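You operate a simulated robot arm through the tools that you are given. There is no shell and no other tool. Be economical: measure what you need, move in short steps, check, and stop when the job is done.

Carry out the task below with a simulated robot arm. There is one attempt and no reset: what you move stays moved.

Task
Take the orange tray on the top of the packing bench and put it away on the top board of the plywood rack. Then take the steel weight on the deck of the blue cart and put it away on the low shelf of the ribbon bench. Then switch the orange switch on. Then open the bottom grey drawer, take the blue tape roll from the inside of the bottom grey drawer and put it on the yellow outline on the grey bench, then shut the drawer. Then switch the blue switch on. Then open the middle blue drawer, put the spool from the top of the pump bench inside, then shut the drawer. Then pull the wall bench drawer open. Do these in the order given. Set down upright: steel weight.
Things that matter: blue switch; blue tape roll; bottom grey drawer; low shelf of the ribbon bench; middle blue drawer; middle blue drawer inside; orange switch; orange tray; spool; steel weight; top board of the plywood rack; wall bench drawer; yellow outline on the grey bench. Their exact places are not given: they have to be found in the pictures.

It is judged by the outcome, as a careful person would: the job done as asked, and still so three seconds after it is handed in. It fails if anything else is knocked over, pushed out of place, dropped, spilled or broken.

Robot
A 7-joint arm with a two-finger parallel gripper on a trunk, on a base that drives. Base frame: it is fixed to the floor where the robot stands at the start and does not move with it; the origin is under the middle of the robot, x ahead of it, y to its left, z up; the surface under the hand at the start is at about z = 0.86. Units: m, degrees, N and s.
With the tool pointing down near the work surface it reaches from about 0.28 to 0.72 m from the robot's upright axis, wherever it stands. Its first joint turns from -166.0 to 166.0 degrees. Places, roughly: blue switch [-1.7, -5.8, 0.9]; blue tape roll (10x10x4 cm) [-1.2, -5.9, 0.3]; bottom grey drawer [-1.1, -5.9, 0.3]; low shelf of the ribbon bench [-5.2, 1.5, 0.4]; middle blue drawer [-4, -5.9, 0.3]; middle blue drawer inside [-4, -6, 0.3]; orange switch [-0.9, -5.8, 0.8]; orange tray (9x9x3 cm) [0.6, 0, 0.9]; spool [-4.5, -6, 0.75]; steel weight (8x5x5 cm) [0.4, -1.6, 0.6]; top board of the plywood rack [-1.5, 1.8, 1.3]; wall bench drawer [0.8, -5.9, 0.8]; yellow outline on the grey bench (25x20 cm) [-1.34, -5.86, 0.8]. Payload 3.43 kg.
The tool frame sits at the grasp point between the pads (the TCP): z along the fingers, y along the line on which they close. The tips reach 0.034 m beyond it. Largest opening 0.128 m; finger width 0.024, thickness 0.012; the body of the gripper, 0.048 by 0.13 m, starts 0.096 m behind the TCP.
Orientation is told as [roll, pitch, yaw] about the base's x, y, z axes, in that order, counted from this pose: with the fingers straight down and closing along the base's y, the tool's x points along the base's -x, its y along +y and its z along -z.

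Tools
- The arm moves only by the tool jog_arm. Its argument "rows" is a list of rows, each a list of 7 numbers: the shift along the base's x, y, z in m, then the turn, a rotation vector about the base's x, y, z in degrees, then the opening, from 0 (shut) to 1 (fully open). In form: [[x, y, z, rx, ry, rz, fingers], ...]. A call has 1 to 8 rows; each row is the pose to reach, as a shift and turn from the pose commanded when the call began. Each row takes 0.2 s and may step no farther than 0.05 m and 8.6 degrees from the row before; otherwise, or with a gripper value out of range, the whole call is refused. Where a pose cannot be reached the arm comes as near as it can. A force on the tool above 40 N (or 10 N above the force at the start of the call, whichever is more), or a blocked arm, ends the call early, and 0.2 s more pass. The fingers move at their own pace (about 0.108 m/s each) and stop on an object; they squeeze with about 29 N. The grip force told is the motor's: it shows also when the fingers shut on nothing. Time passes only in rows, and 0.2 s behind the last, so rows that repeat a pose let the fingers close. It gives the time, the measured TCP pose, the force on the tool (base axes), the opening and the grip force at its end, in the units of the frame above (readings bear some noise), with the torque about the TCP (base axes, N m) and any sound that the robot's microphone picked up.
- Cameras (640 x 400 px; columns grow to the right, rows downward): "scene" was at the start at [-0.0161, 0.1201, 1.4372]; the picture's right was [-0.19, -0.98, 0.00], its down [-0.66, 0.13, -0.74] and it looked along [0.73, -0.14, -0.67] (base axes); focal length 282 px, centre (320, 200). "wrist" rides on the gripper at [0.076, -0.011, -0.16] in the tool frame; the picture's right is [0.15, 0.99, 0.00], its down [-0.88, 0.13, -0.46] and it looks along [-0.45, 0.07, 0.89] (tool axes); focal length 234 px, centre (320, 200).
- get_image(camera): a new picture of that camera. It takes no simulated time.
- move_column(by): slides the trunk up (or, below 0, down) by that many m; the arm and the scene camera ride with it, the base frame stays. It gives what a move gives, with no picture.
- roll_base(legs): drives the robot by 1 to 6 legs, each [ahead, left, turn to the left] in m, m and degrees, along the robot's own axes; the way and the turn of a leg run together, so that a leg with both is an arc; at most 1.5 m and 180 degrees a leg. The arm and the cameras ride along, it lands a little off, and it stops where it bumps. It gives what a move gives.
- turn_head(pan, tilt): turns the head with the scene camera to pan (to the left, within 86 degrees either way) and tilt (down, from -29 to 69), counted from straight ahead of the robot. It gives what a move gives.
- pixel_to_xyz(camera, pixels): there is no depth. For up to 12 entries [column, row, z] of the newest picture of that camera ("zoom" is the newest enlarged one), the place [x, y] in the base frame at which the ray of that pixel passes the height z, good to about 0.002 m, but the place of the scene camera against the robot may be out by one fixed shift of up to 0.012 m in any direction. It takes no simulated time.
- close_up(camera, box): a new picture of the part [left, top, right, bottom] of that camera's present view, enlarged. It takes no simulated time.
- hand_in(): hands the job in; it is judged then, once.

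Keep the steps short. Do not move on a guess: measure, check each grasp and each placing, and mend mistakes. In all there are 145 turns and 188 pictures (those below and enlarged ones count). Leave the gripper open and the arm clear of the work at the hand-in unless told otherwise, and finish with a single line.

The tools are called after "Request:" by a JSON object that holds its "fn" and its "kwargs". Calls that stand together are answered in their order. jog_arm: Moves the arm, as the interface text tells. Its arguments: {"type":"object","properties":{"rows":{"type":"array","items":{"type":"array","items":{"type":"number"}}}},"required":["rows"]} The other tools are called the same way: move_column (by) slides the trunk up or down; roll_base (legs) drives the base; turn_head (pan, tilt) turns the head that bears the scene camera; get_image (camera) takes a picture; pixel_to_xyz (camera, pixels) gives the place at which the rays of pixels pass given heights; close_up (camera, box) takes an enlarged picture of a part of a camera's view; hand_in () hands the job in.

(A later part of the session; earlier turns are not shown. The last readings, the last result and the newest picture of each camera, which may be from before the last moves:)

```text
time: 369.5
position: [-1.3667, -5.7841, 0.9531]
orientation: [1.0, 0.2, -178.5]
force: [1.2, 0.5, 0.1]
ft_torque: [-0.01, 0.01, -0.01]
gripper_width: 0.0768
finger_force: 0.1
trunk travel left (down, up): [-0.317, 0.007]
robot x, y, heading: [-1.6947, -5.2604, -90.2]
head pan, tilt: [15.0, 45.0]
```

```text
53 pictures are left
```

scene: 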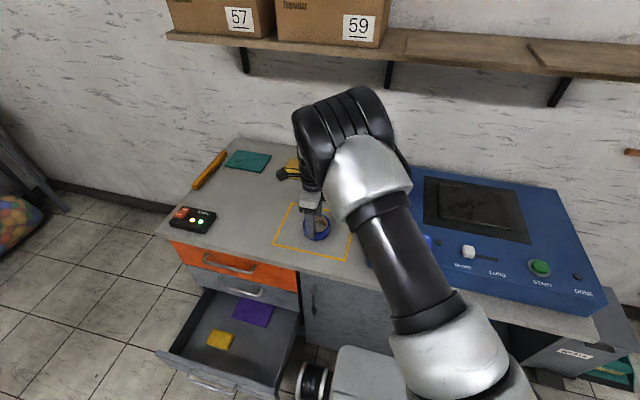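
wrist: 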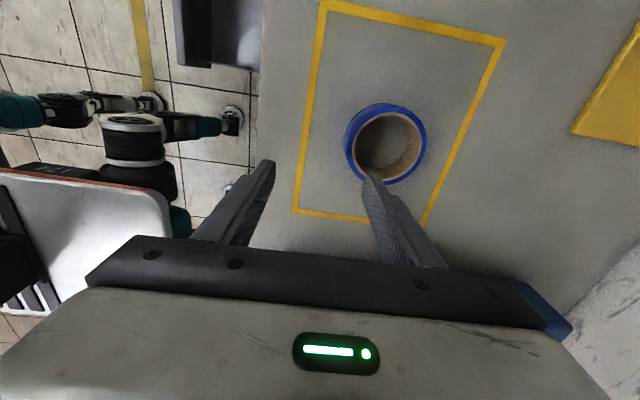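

The roll sits within the yellow outline. To shut the drawer I back the base, shift left so the gripper is in front of the drawer, and lower the trunk.

Request:
{"fn": "roll_base", "kwargs": {"legs": [[-0.48, 0, 0], [0, 0.28, 0]]}}

Request:
{"fn": "move_column", "kwargs": {"by": -0.3}}

Request:
{"fn": "jog_arm", "kwargs": {"rows": [[0, 0, -0.03, -6, 0, 0, 0.2], [0, 0, -0.06, -12, 0, 0, 0], [0, 0, -0.09, -18, 0, 0, 0], [0, 0, -0.12, -24, 0, 0, 0], [0, 0, -0.155, -30, 0, 0, 0], [0, 0, -0.19, -36, 0, 0, 0], [0, 0, -0.225, -42, 0, 0, 0], [0, 0, -0.25, -42, 0, 0, 0]]}}

Request:
{"fn": "turn_head", "kwargs": {"pan": 5, "tilt": 45}}

Request:
{"fn": "get_image", "kwargs": {"camera": "scene"}}

```text
time: 375.3
position: [-1.0882, -5.2956, 0.9536]
orientation: [0.8, 0.3, -178.3]
force: [-0.8, -0.1, 0.2]
ft_torque: [0.0, -0.03, -0.01]
gripper_width: 0.0767
finger_force: 0.0
trunk travel left (down, up): [-0.317, 0.007]
robot x, y, heading: [-1.4149, -4.773, -89.5]
head pan, tilt: [15.0, 45.0]
```

```text
time: 378.3
position: [-1.0881, -5.2961, 0.653]
orientation: [1.0, 0.2, -178.2]
force: [-0.3, -0.6, -1.1]
ft_torque: [-0.02, 0.01, 0.0]
gripper_width: 0.0768
finger_force: 0.1
trunk travel left (down, up): [-0.017, 0.307]
robot x, y, heading: [-1.4122, -4.7691, -89.1]
head pan, tilt: [15.0, 45.0]
```

```text
time: 380.1
position: [-1.0913, -5.2969, 0.4016]
orientation: [43.1, -1.0, -178.7]
force: [0.0, 0.9, 0.4]
ft_torque: [-0.02, 0.03, -0.01]
gripper_width: 0.0
finger_force: 28.9
trunk travel left (down, up): [-0.017, 0.307]
robot x, y, heading: [-1.411, -4.7722, -89.7]
head pan, tilt: [15.0, 45.0]
```

```text
time: 380.8
position: [-1.0899, -5.2984, 0.4023]
orientation: [42.9, -0.9, -178.6]
force: [-0.1, 0.6, -0.3]
ft_torque: [0.01, -0.02, 0.0]
gripper_width: 0.0002
finger_force: 29.2
trunk travel left (down, up): [-0.017, 0.307]
robot x, y, heading: [-1.4148, -4.771, -89.3]
head pan, tilt: [5.0, 45.0]
```

```text
52 pictures are left
```

scene: 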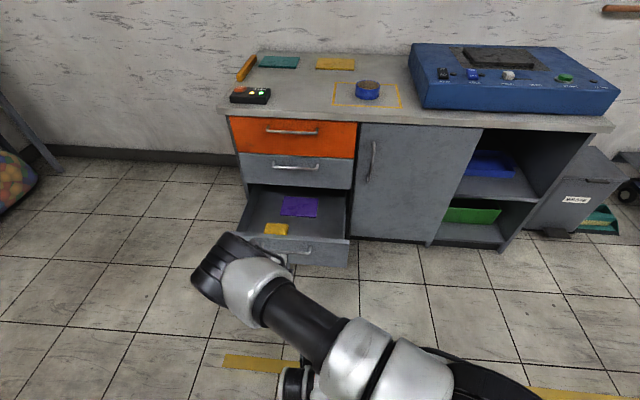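

The gripper is in front of the drawer. I lower 1.5 cm and push by driving forward until it stops.

Request:
{"fn": "jog_arm", "kwargs": {"rows": [[0, 0, -0.015, 0, 0, 0, 0]]}}

Request:
{"fn": "roll_base", "kwargs": {"legs": [[0.2, 0, 0], [0.18, 0, 0]]}}

Request:
{"fn": "get_image", "kwargs": {"camera": "scene"}}

```text
time: 381.2
position: [-1.0913, -5.2983, 0.3884]
orientation: [42.9, -1.0, -178.7]
force: [-0.2, -1.1, 0.0]
ft_torque: [0.03, 0.0, 0.01]
gripper_width: 0.0001
finger_force: 29.3
trunk travel left (down, up): [-0.017, 0.307]
robot x, y, heading: [-1.4104, -4.7714, -89.4]
head pan, tilt: [5.0, 45.0]
```

```text
time: 384.0
position: [-1.0865, -5.6582, 0.3766]
orientation: [40.8, -1.1, -178.5]
force: [-0.2, -0.3, 0.4]
ft_torque: [0.0, 0.01, 0.0]
gripper_width: 0.0
finger_force: 29.3
trunk travel left (down, up): [-0.017, 0.307]
robot x, y, heading: [-1.41, -5.1478, -89.3]
head pan, tilt: [5.0, 45.0]
stopped in leg 2: the force on the tool passed its limit at 77 N (the readings are from after the stop); the commanded pose is now the measured one
```

```text
51 pictures are left
```

scene: 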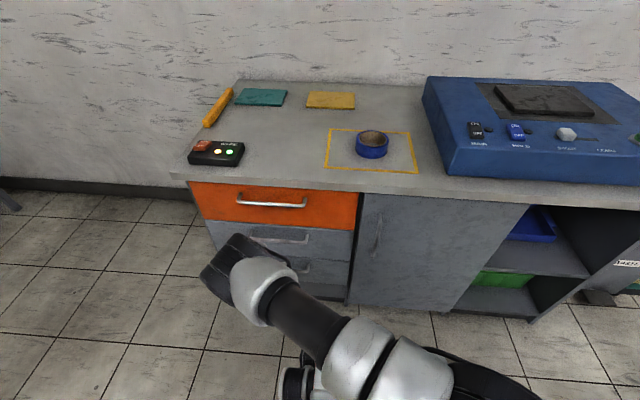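

The drawer looks shut. I back off and raise, then check the drawer and view the blue switch.

Request:
{"fn": "roll_base", "kwargs": {"legs": [[-0.12, 0, 0]]}}

Request:
{"fn": "jog_arm", "kwargs": {"rows": [[0, 0.02, 0.03, 6, 0, 0, 0], [0, 0.03, 0.07, 12, 0, 0, 0], [0, 0.04, 0.115, 18, 0, 0, 0], [0, 0.04, 0.16, 24, 0, 0, 0], [0, 0.04, 0.205, 30, 0, 0, 0], [0, 0.04, 0.25, 36, 0, 0, 0], [0, 0.04, 0.29, 41, 0, 0, 0]]}}

Request:
{"fn": "move_column", "kwargs": {"by": 0.3}}

Request:
{"fn": "roll_base", "kwargs": {"legs": [[0, -0.45, 0], [0.08, 0, -0.6]]}}

Request:
{"fn": "turn_head", "kwargs": {"pan": 8, "tilt": 50}}

Request:
{"fn": "get_image", "kwargs": {"camera": "scene"}}

```text
time: 385.2
position: [-1.087, -5.5365, 0.375]
orientation: [40.6, -1.2, -178.4]
force: [-0.9, -0.1, 0.2]
ft_torque: [0.01, 0.01, 0.01]
gripper_width: 0.0
finger_force: 28.9
trunk travel left (down, up): [-0.017, 0.307]
robot x, y, heading: [-1.4154, -5.0316, -89.3]
head pan, tilt: [5.0, 45.0]
```

```text
time: 386.8
position: [-1.0848, -5.498, 0.6686]
orientation: [-0.4, 0.0, -178.0]
force: [0.5, 0.1, 0.1]
ft_torque: [0.0, -0.01, -0.03]
gripper_width: 0.0001
finger_force: 29.2
trunk travel left (down, up): [-0.017, 0.307]
robot x, y, heading: [-1.4088, -5.0309, -89.2]
head pan, tilt: [5.0, 45.0]
```

```text
time: 389.8
position: [-1.086, -5.4977, 0.9666]
orientation: [-0.3, 0.1, -178.1]
force: [1.0, 0.7, -0.7]
ft_torque: [0.01, -0.02, -0.01]
gripper_width: 0.0
finger_force: 28.7
trunk travel left (down, up): [-0.317, 0.007]
robot x, y, heading: [-1.4133, -5.0294, -89.5]
head pan, tilt: [5.0, 45.0]
```

```text
time: 395.4
position: [-1.5444, -5.5873, 0.9671]
orientation: [-0.2, 0.2, -179.0]
force: [-0.3, 0.3, 0.7]
ft_torque: [0.04, 0.04, 0.01]
gripper_width: 0.0002
finger_force: 29.2
trunk travel left (down, up): [-0.317, 0.007]
robot x, y, heading: [-1.8688, -5.1114, -90.4]
head pan, tilt: [5.0, 45.0]
```

```text
time: 396.0
position: [-1.5459, -5.585, 0.9663]
orientation: [-0.3, 0.1, -179.0]
force: [1.0, -0.9, 0.3]
ft_torque: [-0.05, 0.03, 0.01]
gripper_width: 0.0
finger_force: 29.0
trunk travel left (down, up): [-0.317, 0.007]
robot x, y, heading: [-1.8645, -5.1104, -90.2]
head pan, tilt: [8.0, 50.0]
```

```text
50 pictures are left
```

scene: 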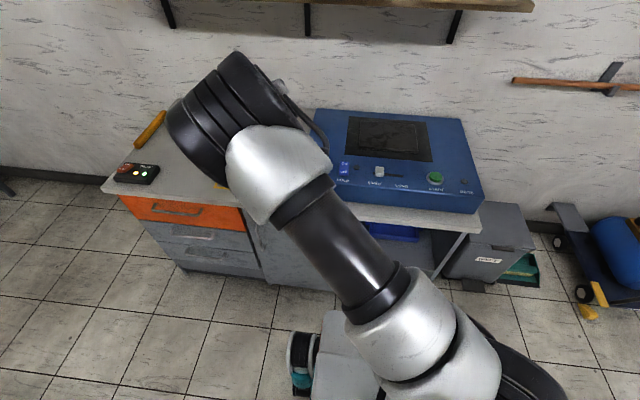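

All drawers look shut. The blue rocker is at (343,168); I enlarge it.

Request:
{"fn": "close_up", "kwargs": {"camera": "scene", "box": [300, 140, 396, 200]}}

Request:
{"fn": "pixel_to_xyz", "kwargs": {"camera": "scene", "pixels": [[344, 163, 0.9], [344, 163, 0.93], [344, 173, 0.9], [344, 173, 0.93], [315, 190, 0.88], [435, 178, 0.9]]}}

```text
6.67 times, centred on (348, 170) of scene
```

zoom: 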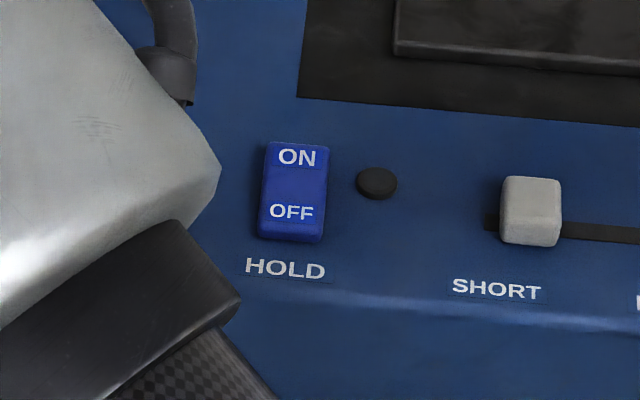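

```text
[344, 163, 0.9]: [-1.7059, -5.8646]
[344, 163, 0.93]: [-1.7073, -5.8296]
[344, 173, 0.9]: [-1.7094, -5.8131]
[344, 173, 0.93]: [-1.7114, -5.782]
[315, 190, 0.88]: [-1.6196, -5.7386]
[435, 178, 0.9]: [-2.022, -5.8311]
```

I move the gripper (raised) just past the rocker so the wrist camera can measure it.

Request:
{"fn": "jog_arm", "kwargs": {"rows": [[-0.02, 0.0, 0.04, 0, 0, 0, 0], [-0.05, -0.02, 0.07, 0, 0, 0, 0], [-0.08, -0.05, 0.08, 0, 0, 0, 0], [-0.11, -0.085, 0.085, 0, 0, 0, 0], [-0.14, -0.12, 0.085, 0, 0, 0, 0], [-0.17, -0.155, 0.085, 0, 0, 0, 0], [-0.2, -0.19, 0.085, 0, 0, 0, 0], [-0.23, -0.225, 0.085, 0, 0, 0, 0]]}}

Request:
{"fn": "get_image", "kwargs": {"camera": "wrist"}}

Request:
{"fn": "close_up", "kwargs": {"camera": "wrist", "box": [220, 80, 380, 180]}}

```text
time: 397.8
position: [-1.7723, -5.8109, 1.0542]
orientation: [-0.5, 0.3, -179.0]
force: [-0.6, -0.5, -0.2]
ft_torque: [0.03, 0.02, 0.01]
gripper_width: 0.0
finger_force: 29.1
trunk travel left (down, up): [-0.317, 0.007]
robot x, y, heading: [-1.8637, -5.1084, -90.3]
head pan, tilt: [8.0, 50.0]
```

```text
48 pictures are left
```

wrist: 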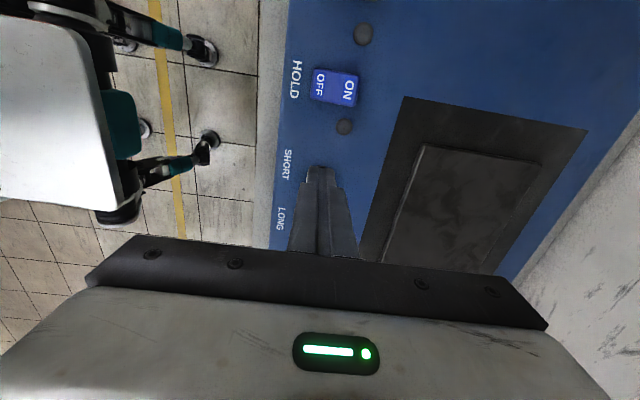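

```text
4.00 times, centred on (300, 130) of wrist
```

zoom: 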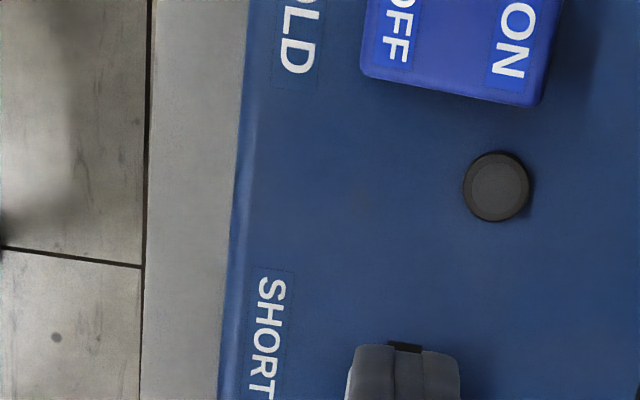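

I triangulate the ON end: wrist (348,90) against the scene ray.

Request:
{"fn": "pixel_to_xyz", "kwargs": {"camera": "wrist", "pixels": [[347, 90, 0.88], [347, 90, 0.9], [347, 90, 0.92], [347, 90, 0.94], [319, 84, 0.92], [318, 172, 0.92]]}}

Request:
{"fn": "pixel_to_xyz", "kwargs": {"camera": "scene", "pixels": [[344.5, 163.5, 0.88], [344.5, 163.5, 0.9], [344.5, 163.5, 0.92], [344.5, 163.5, 0.94]]}}

```text
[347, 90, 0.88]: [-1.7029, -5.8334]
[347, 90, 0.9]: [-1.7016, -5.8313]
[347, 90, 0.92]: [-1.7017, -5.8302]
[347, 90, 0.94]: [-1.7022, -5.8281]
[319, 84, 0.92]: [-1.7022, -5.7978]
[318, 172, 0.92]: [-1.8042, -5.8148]
```

```text
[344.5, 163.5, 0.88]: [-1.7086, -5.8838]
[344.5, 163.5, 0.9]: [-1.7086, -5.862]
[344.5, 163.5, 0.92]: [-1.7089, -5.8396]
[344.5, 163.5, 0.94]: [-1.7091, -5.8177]
```

ON end is at (-1.702,-5.830), z≈0.925. I move over it and press down in small steps.

Request:
{"fn": "jog_arm", "kwargs": {"rows": [[0.035, -0.014, 0, 0, 0, 0, 0], [0.07, -0.027, 0, 0, 0, 0, 0], [0.07, -0.027, -0.04, 0, 0, 0, 0], [0.07, -0.027, -0.075, 0, 0, 0, 0], [0.07, -0.027, -0.088, 0, 0, 0, 0], [0.07, -0.027, -0.094, 0, 0, 0, 0], [0.07, -0.027, -0.1, 0, 0, 0, 0], [0.07, -0.027, -0.105, 0, 0, 0, 0]]}}

Request:
{"fn": "close_up", "kwargs": {"camera": "scene", "box": [300, 140, 396, 200]}}

```text
time: 399.6
position: [-1.7076, -5.8252, 0.9501]
orientation: [0.1, 0.2, -179.0]
force: [0.2, -2.4, 10.6]
ft_torque: [-0.09, 0.13, -0.04]
gripper_width: 0.0
finger_force: 28.6
out of reach, approached as far as the arm can: row 2, 3, 4, 5, 6, 7, 8
trunk travel left (down, up): [-0.317, 0.007]
robot x, y, heading: [-1.8605, -5.1127, -90.6]
head pan, tilt: [8.0, 50.0]
```

```text
6.67 times, centred on (348, 170) of scene
```

zoom: 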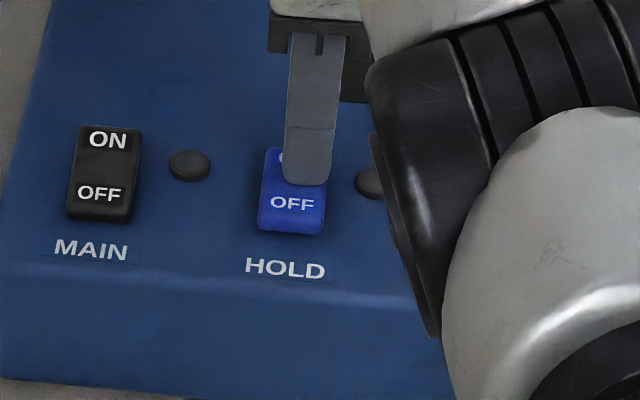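

Short of reach (y -5.825). I lift, drive the base 6 cm nearer and press again.

Request:
{"fn": "jog_arm", "kwargs": {"rows": [[0, 0, 0.03, 0, 0, 0, 0], [0, 0.05, 0.05, 0, 0, 0, 0]]}}

Request:
{"fn": "roll_base", "kwargs": {"legs": [[0.06, 0, 0.4]]}}

Request:
{"fn": "close_up", "kwargs": {"camera": "scene", "box": [300, 140, 396, 200]}}

```text
refused: row 2 steps farther than a row can; nothing moved
```

```text
time: 400.6
position: [-1.7008, -5.8832, 0.9466]
orientation: [-0.3, 0.2, -178.5]
force: [-0.3, 0.6, -0.1]
ft_torque: [0.01, -0.01, 0.0]
gripper_width: 0.0
finger_force: 28.9
trunk travel left (down, up): [-0.317, 0.007]
robot x, y, heading: [-1.8662, -5.1721, -89.8]
head pan, tilt: [8.0, 50.0]
```

```text
6.67 times, centred on (348, 170) of scene
```

zoom: 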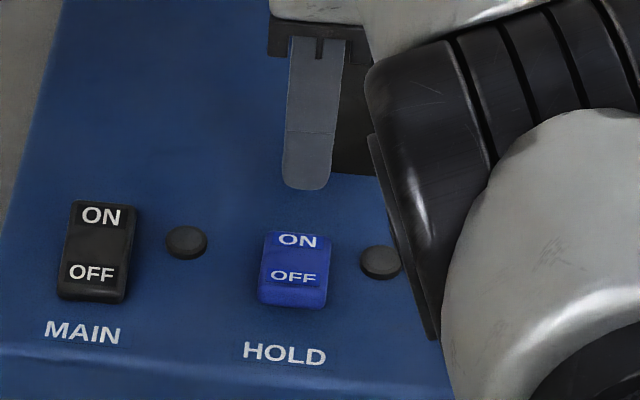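

The base move swept the tip over the ON end; the rocker now looks tipped to ON. I press once more on the ON end to be sure.

Request:
{"fn": "jog_arm", "kwargs": {"rows": [[0, 0, 0.035, 0, 0, 0, 0], [0, 0.045, 0.035, 0, 0, 0, 0], [0, 0.045, 0.01, 0, 0, 0, 0], [0, 0.045, 0.0, 0, 0, 0, 0], [0, 0.045, -0.006, 0, 0, 0, 0], [0, 0.045, -0.012, 0, 0, 0, 0]]}}

Request:
{"fn": "close_up", "kwargs": {"camera": "scene", "box": [300, 140, 396, 200]}}

Request:
{"fn": "jog_arm", "kwargs": {"rows": [[0, 0, 0.04, 0, 0, 0, 0], [0, 0, 0.08, 0, 0, 0, 0], [0, 0.045, 0.09, 0, 0, 0, 0], [-0.02, 0.085, 0.09, 0, 0, 0, 0.3], [-0.04, 0.125, 0.09, 0, 0, 0, 0.5], [-0.06, 0.165, 0.09, 0, 0, 0, 0.5], [-0.08, 0.205, 0.09, 0, 0, 0, 0.5]]}}

Request:
{"fn": "close_up", "kwargs": {"camera": "scene", "box": [300, 140, 396, 200]}}

```text
time: 401.9
position: [-1.7022, -5.8372, 0.9484]
orientation: [0.2, 0.3, -178.5]
force: [-3.5, 10.6, 18.4]
ft_torque: [0.51, 0.1, 0.03]
gripper_width: 0.0
finger_force: 29.0
trunk travel left (down, up): [-0.317, 0.007]
robot x, y, heading: [-1.8655, -5.1714, -89.7]
head pan, tilt: [8.0, 50.0]
stopped in row 6: the force on the tool passed its limit at 46 N (the readings are from after the stop); the commanded pose is now the measured one
```

```text
6.67 times, centred on (348, 170) of scene
```

zoom: 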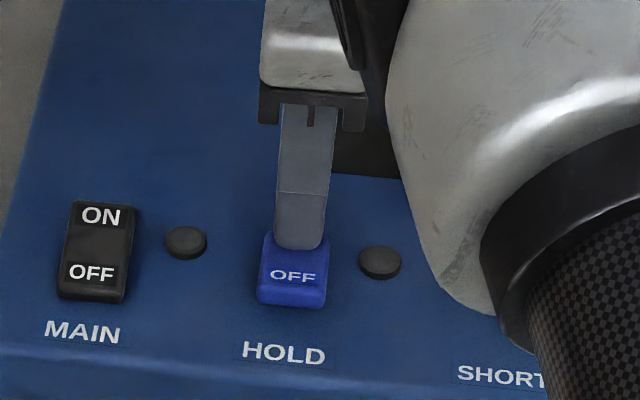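

```text
time: 403.5
position: [-1.7805, -5.6317, 1.0356]
orientation: [0.0, 0.3, -178.4]
force: [0.1, -0.9, -0.3]
ft_torque: [0.0, 0.02, 0.0]
gripper_width: 0.0638
finger_force: 0.1
trunk travel left (down, up): [-0.317, 0.007]
robot x, y, heading: [-1.8652, -5.1708, -89.6]
head pan, tilt: [8.0, 50.0]
```

```text
6.67 times, centred on (348, 170) of scene
```

zoom: 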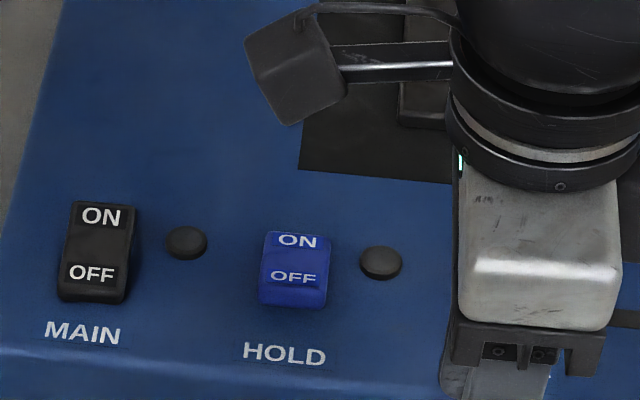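

The blue rocker now lies in ON. I back off and turn west to see the way to the blue drawers and pump bench.

Request:
{"fn": "roll_base", "kwargs": {"legs": [[-0.65, 0, 0], [0, 0, -90]]}}

Request:
{"fn": "turn_head", "kwargs": {"pan": 20, "tilt": 25}}

Request:
{"fn": "get_image", "kwargs": {"camera": "scene"}}

Request:
{"fn": "pixel_to_xyz", "kwargs": {"camera": "scene", "pixels": [[320, 200, 0], [320, 250, 0], [220, 250, 0], [420, 250, 0], [250, 200, 0], [400, 200, 0], [320, 150, 0.0]]}}

```text
time: 411.0
position: [-2.3255, -4.6068, 1.0361]
orientation: [0.1, 0.3, 92.5]
force: [0.3, 0.1, 0.1]
ft_torque: [-0.01, 0.01, 0.0]
gripper_width: 0.0639
finger_force: 0.0
trunk travel left (down, up): [-0.317, 0.007]
robot x, y, heading: [-1.8679, -4.5149, -178.9]
head pan, tilt: [8.0, 50.0]
```

```text
time: 411.9
position: [-2.3261, -4.607, 1.0348]
orientation: [0.1, 0.3, 92.6]
force: [0.9, 0.1, -0.6]
ft_torque: [0.0, -0.01, -0.03]
gripper_width: 0.0637
finger_force: 0.1
trunk travel left (down, up): [-0.317, 0.007]
robot x, y, heading: [-1.8672, -4.5132, -178.8]
head pan, tilt: [20.0, 25.0]
```

```text
42 pictures are left
```

scene: 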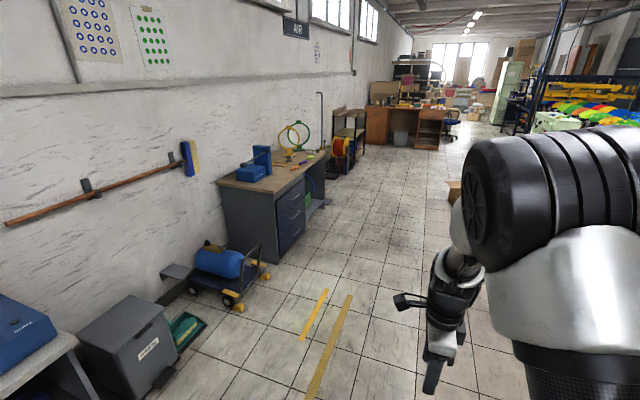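

```text
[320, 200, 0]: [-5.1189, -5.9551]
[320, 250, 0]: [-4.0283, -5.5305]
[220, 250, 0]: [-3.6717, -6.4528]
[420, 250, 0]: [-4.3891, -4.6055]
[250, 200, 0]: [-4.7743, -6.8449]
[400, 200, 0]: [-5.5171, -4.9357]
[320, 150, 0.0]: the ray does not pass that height
```

The pump bench with its drawers is ahead-left. I drive to x≈-4.0 and face it.

Request:
{"fn": "roll_base", "kwargs": {"legs": [[1.1, 0, 0], [1.05, 0, 0], [0, 0, 88.8]]}}

Request:
{"fn": "turn_head", "kwargs": {"pan": 0, "tilt": 42}}

Request:
{"fn": "get_image", "kwargs": {"camera": "scene"}}

Request:
{"fn": "close_up", "kwargs": {"camera": "scene", "box": [250, 60, 490, 210]}}

```text
time: 426.7
position: [-3.9403, -5.0087, 1.0358]
orientation: [0.1, 0.2, -176.3]
force: [0.2, 0.1, -0.4]
ft_torque: [0.0, -0.01, 0.01]
gripper_width: 0.0641
finger_force: 0.0
trunk travel left (down, up): [-0.317, 0.007]
robot x, y, heading: [-4.0397, -4.5522, -87.8]
head pan, tilt: [20.0, 25.0]
```

```text
time: 427.5
position: [-3.9408, -5.0084, 1.0361]
orientation: [0.1, 0.3, -176.4]
force: [0.6, -0.7, -0.1]
ft_torque: [0.02, 0.01, 0.02]
gripper_width: 0.0642
finger_force: 0.1
trunk travel left (down, up): [-0.317, 0.007]
robot x, y, heading: [-4.0439, -4.5514, -87.8]
head pan, tilt: [0.0, 42.0]
```

```text
41 pictures are left
```

scene: 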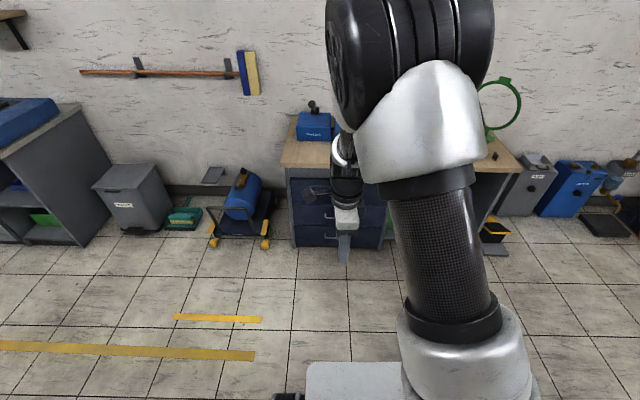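

```text
2.67 times, centred on (370, 135) of scene
```

zoom: 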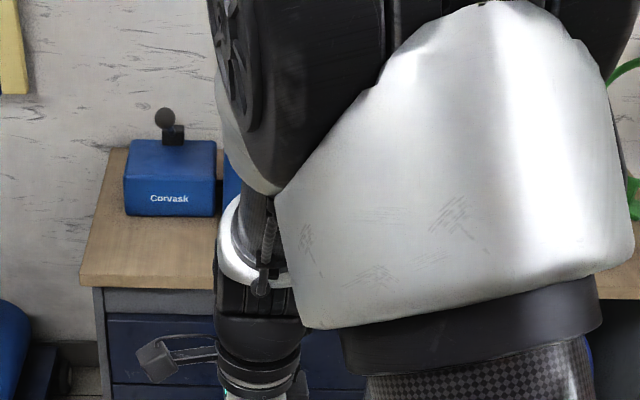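

The arm hides the drawers. I lower the trunk, square the base, and tilt the tool 60° forward, which turns the fingers to close vertically.

Request:
{"fn": "roll_base", "kwargs": {"legs": [[0, 0, -2.6]]}}

Request:
{"fn": "move_column", "kwargs": {"by": -0.3}}

Request:
{"fn": "jog_arm", "kwargs": {"rows": [[0, -0.01, -0.03, -7.5, 0, 0, 0.5], [0, -0.02, -0.06, -15, 0, 0, 0.5], [0, -0.03, -0.09, -22.5, 0, 0, 0.5], [0, -0.04, -0.12, -30, 0, 0, 0.5], [0, -0.05, -0.15, -37.5, 0, 0, 0.5], [0, -0.06, -0.18, -45, 0, 0, 0.5], [0, -0.07, -0.2, -52.5, 0, 0, 0.5], [0, -0.08, -0.22, -60, 0, 0, 0.5]]}}

Request:
{"fn": "get_image", "kwargs": {"camera": "scene"}}

Request:
{"fn": "get_image", "kwargs": {"camera": "wrist"}}

```text
time: 428.3
position: [-3.9604, -5.014, 1.0359]
orientation: [0.2, 0.3, -178.8]
force: [0.5, -0.5, 0.0]
ft_torque: [-0.01, 0.02, -0.02]
gripper_width: 0.064
finger_force: 0.1
trunk travel left (down, up): [-0.317, 0.007]
robot x, y, heading: [-4.0414, -4.5495, -90.3]
head pan, tilt: [0.0, 42.0]
```

```text
time: 431.3
position: [-3.9603, -5.0143, 0.7355]
orientation: [0.1, 0.4, -178.9]
force: [0.0, -0.3, 0.3]
ft_torque: [0.0, 0.0, 0.03]
gripper_width: 0.064
finger_force: 0.2
trunk travel left (down, up): [-0.017, 0.307]
robot x, y, heading: [-4.042, -4.552, -90.2]
head pan, tilt: [0.0, 42.0]
```

```text
time: 433.1
position: [-3.9612, -5.0927, 0.5158]
orientation: [60.2, -0.7, -179.2]
force: [0.2, -0.3, -0.4]
ft_torque: [0.0, -0.01, 0.0]
gripper_width: 0.0637
finger_force: 0.0
trunk travel left (down, up): [-0.017, 0.307]
robot x, y, heading: [-4.0424, -4.554, -90.3]
head pan, tilt: [0.0, 42.0]
```

```text
39 pictures are left
```

scene: 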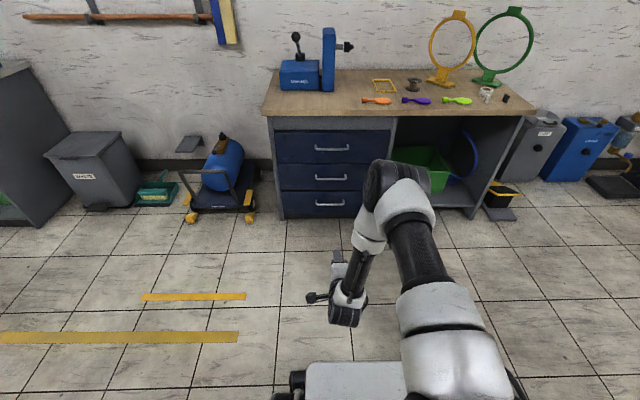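

```text
38 pictures are left
```

wrist: 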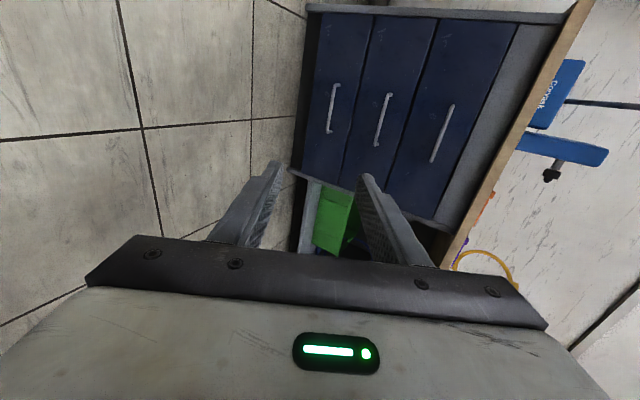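

Now all is visible: middle drawer handle at scene (331,179) / wrist (382,120), spool at (414,85). I triangulate the handle and spool.

Request:
{"fn": "pixel_to_xyz", "kwargs": {"camera": "scene", "pixels": [[331, 179, 0.35], [331, 179, 0.4], [331, 179, 0.45], [265, 114, 0.74], [524, 113, 0.74], [414, 91, 0.74], [414, 80, 0.8], [283, 217, 0.0]]}}

Request:
{"fn": "pixel_to_xyz", "kwargs": {"camera": "wrist", "pixels": [[382, 120, 0.35], [382, 120, 0.4], [382, 120, 0.45], [388, 94, 0.4], [376, 146, 0.4]]}}

Request:
{"fn": "close_up", "kwargs": {"camera": "scene", "box": [360, 60, 520, 160]}}

```text
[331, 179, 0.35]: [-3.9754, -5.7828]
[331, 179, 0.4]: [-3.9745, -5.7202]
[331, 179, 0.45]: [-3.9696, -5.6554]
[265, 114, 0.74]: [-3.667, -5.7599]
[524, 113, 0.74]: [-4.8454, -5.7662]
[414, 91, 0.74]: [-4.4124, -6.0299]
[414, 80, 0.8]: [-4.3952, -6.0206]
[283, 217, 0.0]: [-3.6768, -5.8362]
```

```text
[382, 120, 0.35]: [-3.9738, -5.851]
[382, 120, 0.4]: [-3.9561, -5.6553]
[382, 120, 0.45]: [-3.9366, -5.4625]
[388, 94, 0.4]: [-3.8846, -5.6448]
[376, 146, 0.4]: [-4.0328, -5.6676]
```

```text
4.00 times, centred on (440, 110) of scene
```

zoom: 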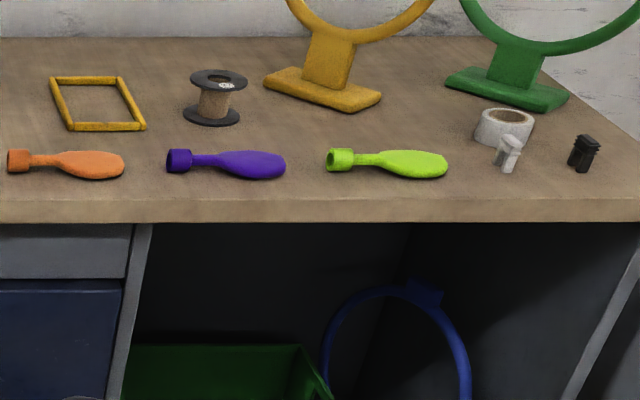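

Handle bar: about (-3.965,-5.72…-5.75, 0.38). I drive 0.46 m forward and line up 8 cm before it.

Request:
{"fn": "roll_base", "kwargs": {"legs": [[0.46, 0, 0.3]]}}

Request:
{"fn": "jog_arm", "kwargs": {"rows": [[0, -0.015, -0.04, 0, 0, 0, 0.5], [0, -0.045, -0.07, 0, 0, 0, 0.5], [0, -0.07, -0.08, 0, 0, 0, 0.5]]}}

Request:
{"fn": "get_image", "kwargs": {"camera": "wrist"}}

Request:
{"fn": "pixel_to_xyz", "kwargs": {"camera": "wrist", "pixels": [[320, 150, 0.36], [320, 150, 0.38], [320, 150, 0.4], [300, 150, 0.38], [340, 150, 0.38]]}}

```text
time: 435.9
position: [-3.9681, -5.5558, 0.5149]
orientation: [60.0, -0.8, -179.7]
force: [-0.3, 0.2, -0.4]
ft_torque: [0.0, 0.0, 0.02]
gripper_width: 0.0639
finger_force: 0.1
trunk travel left (down, up): [-0.017, 0.307]
robot x, y, heading: [-4.0441, -5.0132, -90.5]
head pan, tilt: [0.0, 42.0]
```

```text
time: 436.7
position: [-3.9664, -5.6267, 0.4343]
orientation: [60.0, -0.9, -179.6]
force: [0.5, -0.1, 0.6]
ft_torque: [0.0, -0.02, 0.01]
gripper_width: 0.0639
finger_force: 0.0
trunk travel left (down, up): [-0.017, 0.307]
robot x, y, heading: [-4.0471, -5.0124, -90.6]
head pan, tilt: [0.0, 42.0]
```

```text
36 pictures are left
```

wrist: 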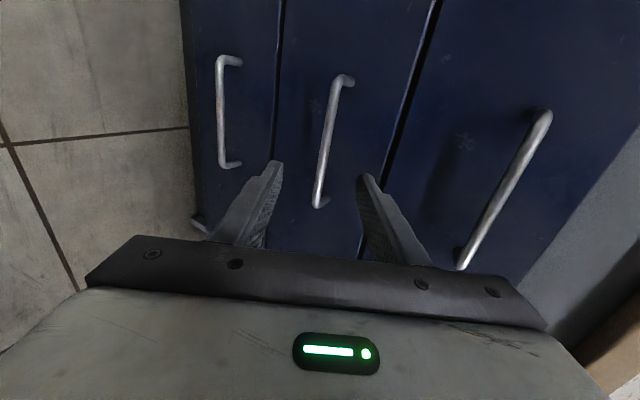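

```text
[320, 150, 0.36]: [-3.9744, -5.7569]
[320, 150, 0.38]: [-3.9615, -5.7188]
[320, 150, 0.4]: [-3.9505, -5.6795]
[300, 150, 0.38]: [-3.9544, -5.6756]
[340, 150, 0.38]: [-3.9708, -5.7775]
```

Bar is ≈13.5 cm ahead along the axis and about 1 cm above it. I correct up and advance 8 cm, then look.

Request:
{"fn": "jog_arm", "kwargs": {"rows": [[0, -0.006, 0.01, 0, 0, 0, 0.4], [0, -0.035, -0.007, 0, 0, 0, 0.35], [0, -0.06, -0.021, 0, 0, 0, 0.35], [0, -0.078, -0.031, 0, 0, 0, 0.35]]}}

Request:
{"fn": "get_image", "kwargs": {"camera": "wrist"}}

```text
time: 437.7
position: [-3.9687, -5.7048, 0.4038]
orientation: [60.1, -0.8, -179.4]
force: [0.2, -0.1, -0.2]
ft_torque: [0.02, -0.03, -0.01]
gripper_width: 0.0447
finger_force: 0.0
trunk travel left (down, up): [-0.017, 0.307]
robot x, y, heading: [-4.0437, -5.0145, -90.7]
head pan, tilt: [0.0, 42.0]
```

```text
35 pictures are left
```

wrist: 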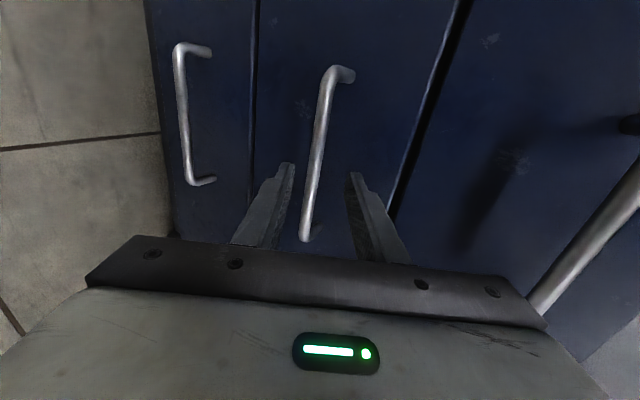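

Bar is between the fingers, slightly low. I advance 4 cm more and close.

Request:
{"fn": "jog_arm", "kwargs": {"rows": [[0, -0.013, -0.012, 0, 0, 0, 0.35], [0, -0.025, -0.019, 0, 0, 0, 0.3], [0, -0.035, -0.025, 0, 0, 0, 0.3], [0, -0.035, -0.025, 0, 0, 0, 0.15], [0, -0.035, -0.025, 0, 0, 0, 0], [0, -0.035, -0.025, 0, 0, 0, 0], [0, -0.035, -0.025, 0, 0, 0, 0]]}}

Request:
{"fn": "get_image", "kwargs": {"camera": "wrist"}}

```text
time: 438.4
position: [-3.9679, -5.7324, 0.3815]
orientation: [60.0, -0.8, -179.6]
force: [1.1, 1.0, -0.5]
ft_torque: [0.04, -0.03, 0.01]
gripper_width: 0.0379
finger_force: 0.0
trunk travel left (down, up): [-0.017, 0.307]
robot x, y, heading: [-4.0449, -5.0067, -90.4]
head pan, tilt: [0.0, 42.0]
stopped in row 3: the force on the tool passed its limit at 53 N (the readings are from after the stop); the commanded pose is now the measured one
```

```text
34 pictures are left
```

wrist: 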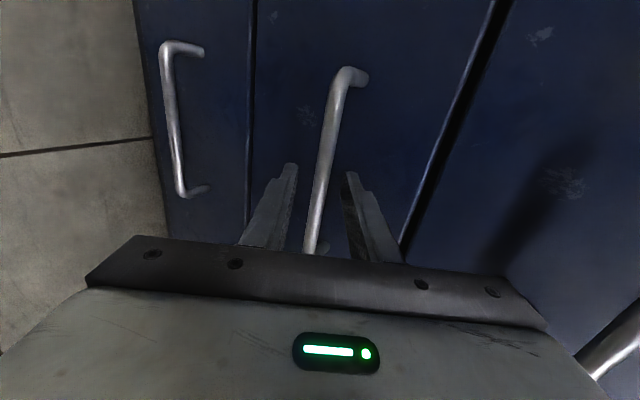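

The upper tip met the drawer face; the bar is well between the fingers. I close, then pull by driving back 0.3 m.

Request:
{"fn": "jog_arm", "kwargs": {"rows": [[0, 0.003, 0.002, 0, 0, 0, 0.15], [0, 0.003, 0.002, 0, 0, 0, 0], [0, 0.003, 0.002, 0, 0, 0, 0], [0, 0.003, 0.002, 0, 0, 0, 0]]}}

Request:
{"fn": "roll_base", "kwargs": {"legs": [[-0.1, 0, 0], [-0.2, 0, 0]]}}

Request:
{"fn": "get_image", "kwargs": {"camera": "scene"}}

```text
time: 439.4
position: [-3.9674, -5.7283, 0.3821]
orientation: [60.0, -0.7, -179.7]
force: [-1.0, -0.8, -4.6]
ft_torque: [0.01, -0.93, -0.74]
gripper_width: 0.0119
finger_force: 45.2
trunk travel left (down, up): [-0.017, 0.307]
robot x, y, heading: [-4.0418, -5.0068, -90.6]
head pan, tilt: [0.0, 42.0]
```

```text
time: 441.7
position: [-3.9668, -5.4334, 0.3828]
orientation: [60.1, -0.8, -179.9]
force: [-30.5, 0.6, -6.5]
ft_torque: [0.06, -0.93, -0.58]
gripper_width: 0.0117
finger_force: 44.6
trunk travel left (down, up): [-0.017, 0.307]
robot x, y, heading: [-4.0461, -4.7192, -90.6]
head pan, tilt: [0.0, 42.0]
```

```text
33 pictures are left
```

scene: 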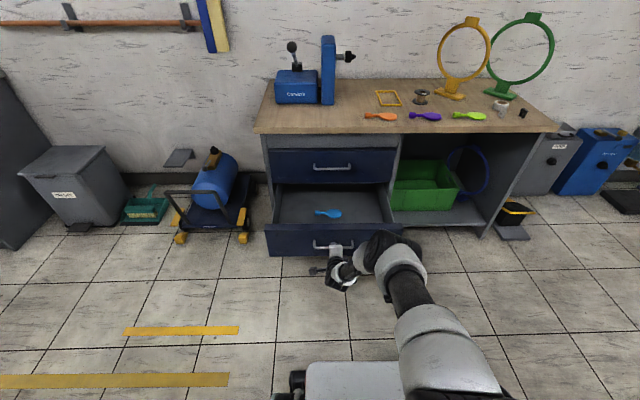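

The drawer is open 0.3 m. I release, withdraw, turn the tool upright and raise the trunk.

Request:
{"fn": "jog_arm", "kwargs": {"rows": [[0, 0, 0, 0, 0, 0, 0.2], [0, 0, 0, 0, 0, 0, 0.3], [0, 0, 0, 0, 0, 0, 0.3], [0, 0.03, 0.017, 0, 0, 0, 0.3], [0, 0.06, 0.035, 0, 0, 0, 0.3], [0, 0.08, 0.075, 0, 0, 0, 0.3], [0, 0.09, 0.12, 0, 0, 0, 0.3], [0, 0.09, 0.165, 0, 0, 0, 0.3]]}}

Request:
{"fn": "jog_arm", "kwargs": {"rows": [[0, 0.01, 0.03, 7.5, 0, 0, 0.5], [0, 0.02, 0.06, 15, 0, 0, 0.6], [0, 0.03, 0.09, 22.5, 0, 0, 0.8], [0, 0.04, 0.12, 30, 0, 0, 0.9], [0, 0.05, 0.14, 37.5, 0, 0, 0.9], [0, 0.06, 0.16, 45, 0, 0, 0.9], [0, 0.06, 0.18, 52.5, 0, 0, 0.9], [0, 0.06, 0.2, 60, 0, 0, 0.9]]}}

Request:
{"fn": "move_column", "kwargs": {"by": 0.28}}

Request:
{"fn": "roll_base", "kwargs": {"legs": [[0, -0.5, 0.5], [0.5, 0, 0]]}}

Request:
{"fn": "turn_head", "kwargs": {"pan": 5, "tilt": 48}}

Request:
{"fn": "get_image", "kwargs": {"camera": "scene"}}

Request:
{"fn": "get_image", "kwargs": {"camera": "wrist"}}

```text
time: 443.5
position: [-3.9674, -5.3425, 0.5463]
orientation: [60.0, -0.8, -179.9]
force: [-0.4, 0.0, -0.1]
ft_torque: [-0.02, -0.03, -0.01]
gripper_width: 0.0383
finger_force: 0.2
trunk travel left (down, up): [-0.017, 0.307]
robot x, y, heading: [-4.0404, -4.7189, -90.6]
head pan, tilt: [0.0, 42.0]
```

```text
time: 445.3
position: [-3.9658, -5.2815, 0.7489]
orientation: [-0.1, -0.3, -179.3]
force: [1.1, -0.2, 0.6]
ft_torque: [0.01, 0.0, -0.02]
gripper_width: 0.115
finger_force: 0.0
out of reach, approached as far as the arm can: row 5
trunk travel left (down, up): [-0.017, 0.307]
robot x, y, heading: [-4.0456, -4.7139, -90.6]
head pan, tilt: [0.0, 42.0]
```

```text
time: 448.2
position: [-3.966, -5.2821, 1.0293]
orientation: [0.0, -0.3, -179.3]
force: [-0.7, 0.2, -0.4]
ft_torque: [0.01, 0.0, 0.01]
gripper_width: 0.1151
finger_force: 0.0
trunk travel left (down, up): [-0.297, 0.027]
robot x, y, heading: [-4.0422, -4.7185, -90.6]
head pan, tilt: [0.0, 42.0]
```

```text
time: 456.1
position: [-4.4647, -5.7895, 1.0289]
orientation: [0.0, -0.3, -179.0]
force: [0.1, 0.0, -0.7]
ft_torque: [0.0, 0.02, 0.0]
gripper_width: 0.1148
finger_force: 0.1
trunk travel left (down, up): [-0.297, 0.027]
robot x, y, heading: [-4.5463, -5.2244, -90.4]
head pan, tilt: [0.0, 42.0]
```

```text
time: 456.7
position: [-4.4646, -5.7892, 1.0293]
orientation: [0.0, -0.3, -178.9]
force: [0.4, -0.2, 0.2]
ft_torque: [0.0, 0.0, -0.02]
gripper_width: 0.1152
finger_force: 0.1
trunk travel left (down, up): [-0.297, 0.027]
robot x, y, heading: [-4.5389, -5.2289, -90.0]
head pan, tilt: [5.0, 48.0]
```

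```text
32 pictures are left
```

scene: 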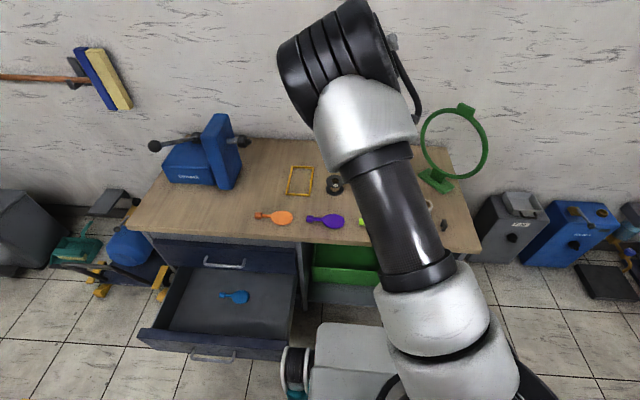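

```text
31 pictures are left
```

wrist: 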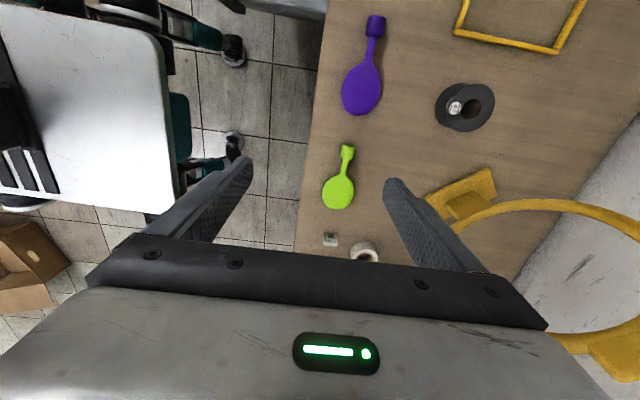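

Spool at wrist (467,105), scene (336,183). I triangulate its top flange.

Request:
{"fn": "pixel_to_xyz", "kwargs": {"camera": "wrist", "pixels": [[469, 105, 0.76], [469, 105, 0.8], [469, 105, 0.84], [436, 107, 0.8], [495, 107, 0.8], [465, 83, 0.8], [465, 131, 0.8]]}}

Request:
{"fn": "pixel_to_xyz", "kwargs": {"camera": "scene", "pixels": [[335.5, 181, 0.76], [335.5, 181, 0.8], [335.5, 181, 0.84], [336, 188, 0.74]]}}

Request:
{"fn": "close_up", "kwargs": {"camera": "scene", "box": [300, 155, 380, 205]}}

```text
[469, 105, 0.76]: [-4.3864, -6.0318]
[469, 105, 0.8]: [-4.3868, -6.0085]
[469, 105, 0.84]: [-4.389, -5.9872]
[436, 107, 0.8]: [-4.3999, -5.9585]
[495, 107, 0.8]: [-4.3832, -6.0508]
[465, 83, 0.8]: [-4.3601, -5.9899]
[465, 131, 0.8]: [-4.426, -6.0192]
```

```text
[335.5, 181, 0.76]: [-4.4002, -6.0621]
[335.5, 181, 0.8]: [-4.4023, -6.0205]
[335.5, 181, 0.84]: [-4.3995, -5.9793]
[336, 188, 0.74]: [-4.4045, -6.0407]
```

```text
8.00 times, centred on (340, 180) of scene
```

zoom: 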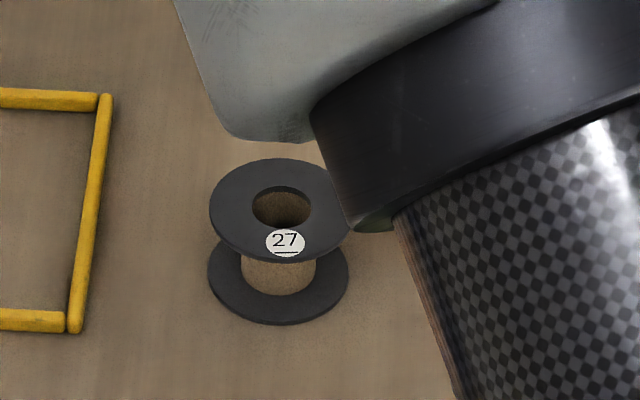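

Spool centre ≈(-4.388,-6.006), top z≈0.80. I drive 0.1 m forward, move over it and come down partway.

Request:
{"fn": "roll_base", "kwargs": {"legs": [[0.1, 0, 0]]}}

Request:
{"fn": "jog_arm", "kwargs": {"rows": [[0.03, -0.035, -0.01, 0, 0, 0, 0.9], [0.055, -0.07, -0.03, 0, 0, 0, 0.9], [0.075, -0.105, -0.05, 0, 0, 0, 0.9], [0.077, -0.117, -0.09, 0, 0, 0, 0.9], [0.077, -0.117, -0.13, 0, 0, 0, 0.9]]}}

Request:
{"fn": "get_image", "kwargs": {"camera": "wrist"}}

Request:
{"fn": "pixel_to_xyz", "kwargs": {"camera": "wrist", "pixels": [[320, 150, 0.8], [300, 150, 0.8], [340, 150, 0.8], [320, 120, 0.8], [320, 180, 0.8]]}}

```text
time: 457.9
position: [-4.465, -5.8889, 1.0283]
orientation: [0.0, -0.3, -179.0]
force: [0.6, -0.2, -0.1]
ft_torque: [0.01, -0.02, 0.0]
gripper_width: 0.1154
finger_force: 0.2
trunk travel left (down, up): [-0.297, 0.027]
robot x, y, heading: [-4.5428, -5.3228, -90.2]
head pan, tilt: [5.0, 48.0]
```

```text
time: 459.1
position: [-4.388, -6.0051, 0.9009]
orientation: [0.0, -0.2, -179.0]
force: [-0.1, 1.0, 0.1]
ft_torque: [-0.01, 0.02, 0.01]
gripper_width: 0.1152
finger_force: 0.1
trunk travel left (down, up): [-0.297, 0.027]
robot x, y, heading: [-4.5473, -5.3258, -90.3]
head pan, tilt: [5.0, 48.0]
```

```text
29 pictures are left
```

wrist: 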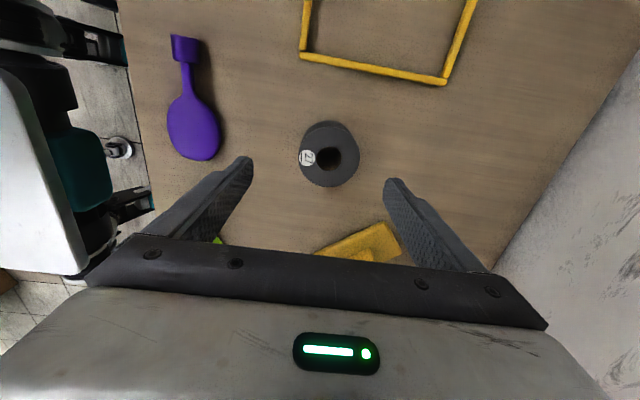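

```text
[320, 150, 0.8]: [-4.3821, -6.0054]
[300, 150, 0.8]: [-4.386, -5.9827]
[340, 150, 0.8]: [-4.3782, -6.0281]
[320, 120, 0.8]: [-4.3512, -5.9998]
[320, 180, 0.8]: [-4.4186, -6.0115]
```

Top flange centre (329,158) → (-4.389,-6.016). I shift 1 cm and lower, then close.

Request:
{"fn": "jog_arm", "kwargs": {"rows": [[-0.001, -0.011, -0.03, 0, 0, 0, 0.9], [-0.001, -0.011, -0.07, 0, 0, 0, 0.9], [-0.001, -0.011, -0.1, 0, 0, 0, 0.9], [-0.001, -0.011, -0.11, 0, 0, 0, 0.9], [-0.001, -0.011, -0.11, 0, 0, 0, 0.6], [-0.001, -0.011, -0.11, 0, 0, 0, 0.3], [-0.001, -0.011, -0.11, 0, 0, 0, 0.3], [-0.001, -0.011, -0.11, 0, 0, 0, 0.3]]}}

Request:
{"fn": "get_image", "kwargs": {"camera": "wrist"}}

```text
time: 460.9
position: [-4.3897, -6.0122, 0.7901]
orientation: [0.0, -0.2, -179.1]
force: [-0.1, 0.2, -0.7]
ft_torque: [0.02, -0.01, 0.02]
gripper_width: 0.0704
finger_force: 28.5
out of reach, approached as far as the arm can: row 4, 5
trunk travel left (down, up): [-0.297, 0.027]
robot x, y, heading: [-4.5438, -5.3301, -90.1]
head pan, tilt: [5.0, 48.0]
```

```text
28 pictures are left
```

wrist: 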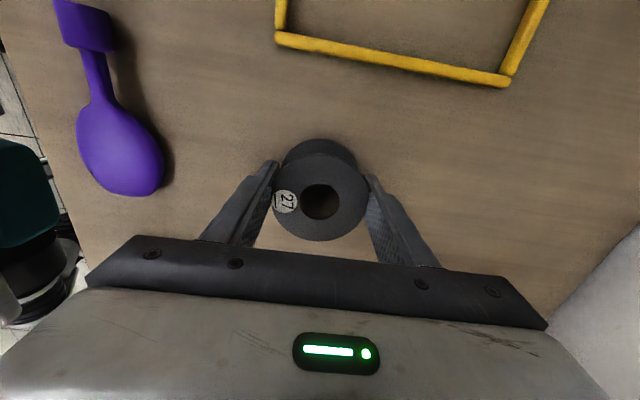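

The spool is held (7 cm). I lift and draw back; and I measure the blue paddle in the drawer to avoid it.

Request:
{"fn": "pixel_to_xyz", "kwargs": {"camera": "scene", "pixels": [[220, 296, 0.34], [249, 297, 0.34], [160, 330, 0.4], [280, 340, 0.4], [293, 275, 0.42], [185, 268, 0.42]]}}

Request:
{"fn": "jog_arm", "kwargs": {"rows": [[0, 0, 0.03, 0, 0, 0, 0.3], [0, 0, 0.07, 0, 0, 0, 0.3], [0, 0, 0.115, 0, 0, 0, 0.3], [0, 0.02, 0.155, 0, 0, 0, 0.3], [0, 0.05, 0.19, 0, 0, 0, 0.3], [0, 0.09, 0.2, 0, 0, 0, 0.3], [0, 0.13, 0.2, 0, 0, 0, 0.3]]}}

Request:
{"fn": "roll_base", "kwargs": {"legs": [[-0.33, 0, 0], [0, 0.5, 0]]}}

Request:
{"fn": "move_column", "kwargs": {"by": -0.295}}

Request:
{"fn": "get_image", "kwargs": {"camera": "wrist"}}

Request:
{"fn": "get_image", "kwargs": {"camera": "scene"}}

```text
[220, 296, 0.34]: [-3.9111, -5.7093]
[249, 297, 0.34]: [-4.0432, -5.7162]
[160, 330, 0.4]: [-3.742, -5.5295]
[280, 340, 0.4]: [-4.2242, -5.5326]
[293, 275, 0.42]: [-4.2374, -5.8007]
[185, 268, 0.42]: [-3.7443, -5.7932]
```

```text
time: 462.5
position: [-4.3883, -5.8849, 0.9925]
orientation: [0.0, -0.3, -179.1]
force: [-0.3, 0.4, -0.1]
ft_torque: [0.02, -0.01, -0.02]
gripper_width: 0.0703
finger_force: 29.1
trunk travel left (down, up): [-0.297, 0.027]
robot x, y, heading: [-4.5464, -5.3231, -90.2]
head pan, tilt: [5.0, 48.0]
```

```text
time: 469.6
position: [-3.8961, -5.5612, 0.9918]
orientation: [0.0, -0.3, -179.7]
force: [0.9, 1.1, -0.8]
ft_torque: [-0.01, -0.02, 0.0]
gripper_width: 0.0704
finger_force: 29.4
trunk travel left (down, up): [-0.297, 0.027]
robot x, y, heading: [-4.0471, -5.0021, -91.0]
head pan, tilt: [5.0, 48.0]
```

```text
time: 472.5
position: [-3.8967, -5.5603, 0.6974]
orientation: [-0.1, -0.3, -179.7]
force: [-0.1, 0.6, -0.6]
ft_torque: [0.01, -0.01, -0.03]
gripper_width: 0.0701
finger_force: 28.8
trunk travel left (down, up): [-0.002, 0.322]
robot x, y, heading: [-4.0453, -5.0014, -90.8]
head pan, tilt: [5.0, 48.0]
```

```text
27 pictures are left
```

wrist: 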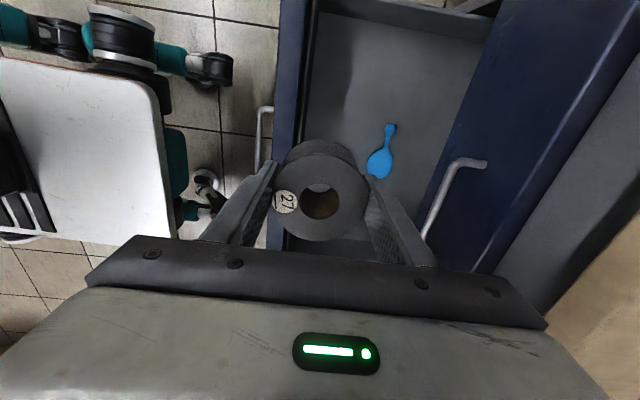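

```text
26 pictures are left
```

scene: 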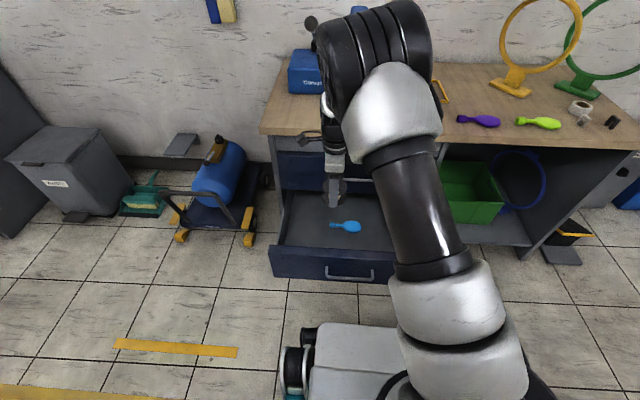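

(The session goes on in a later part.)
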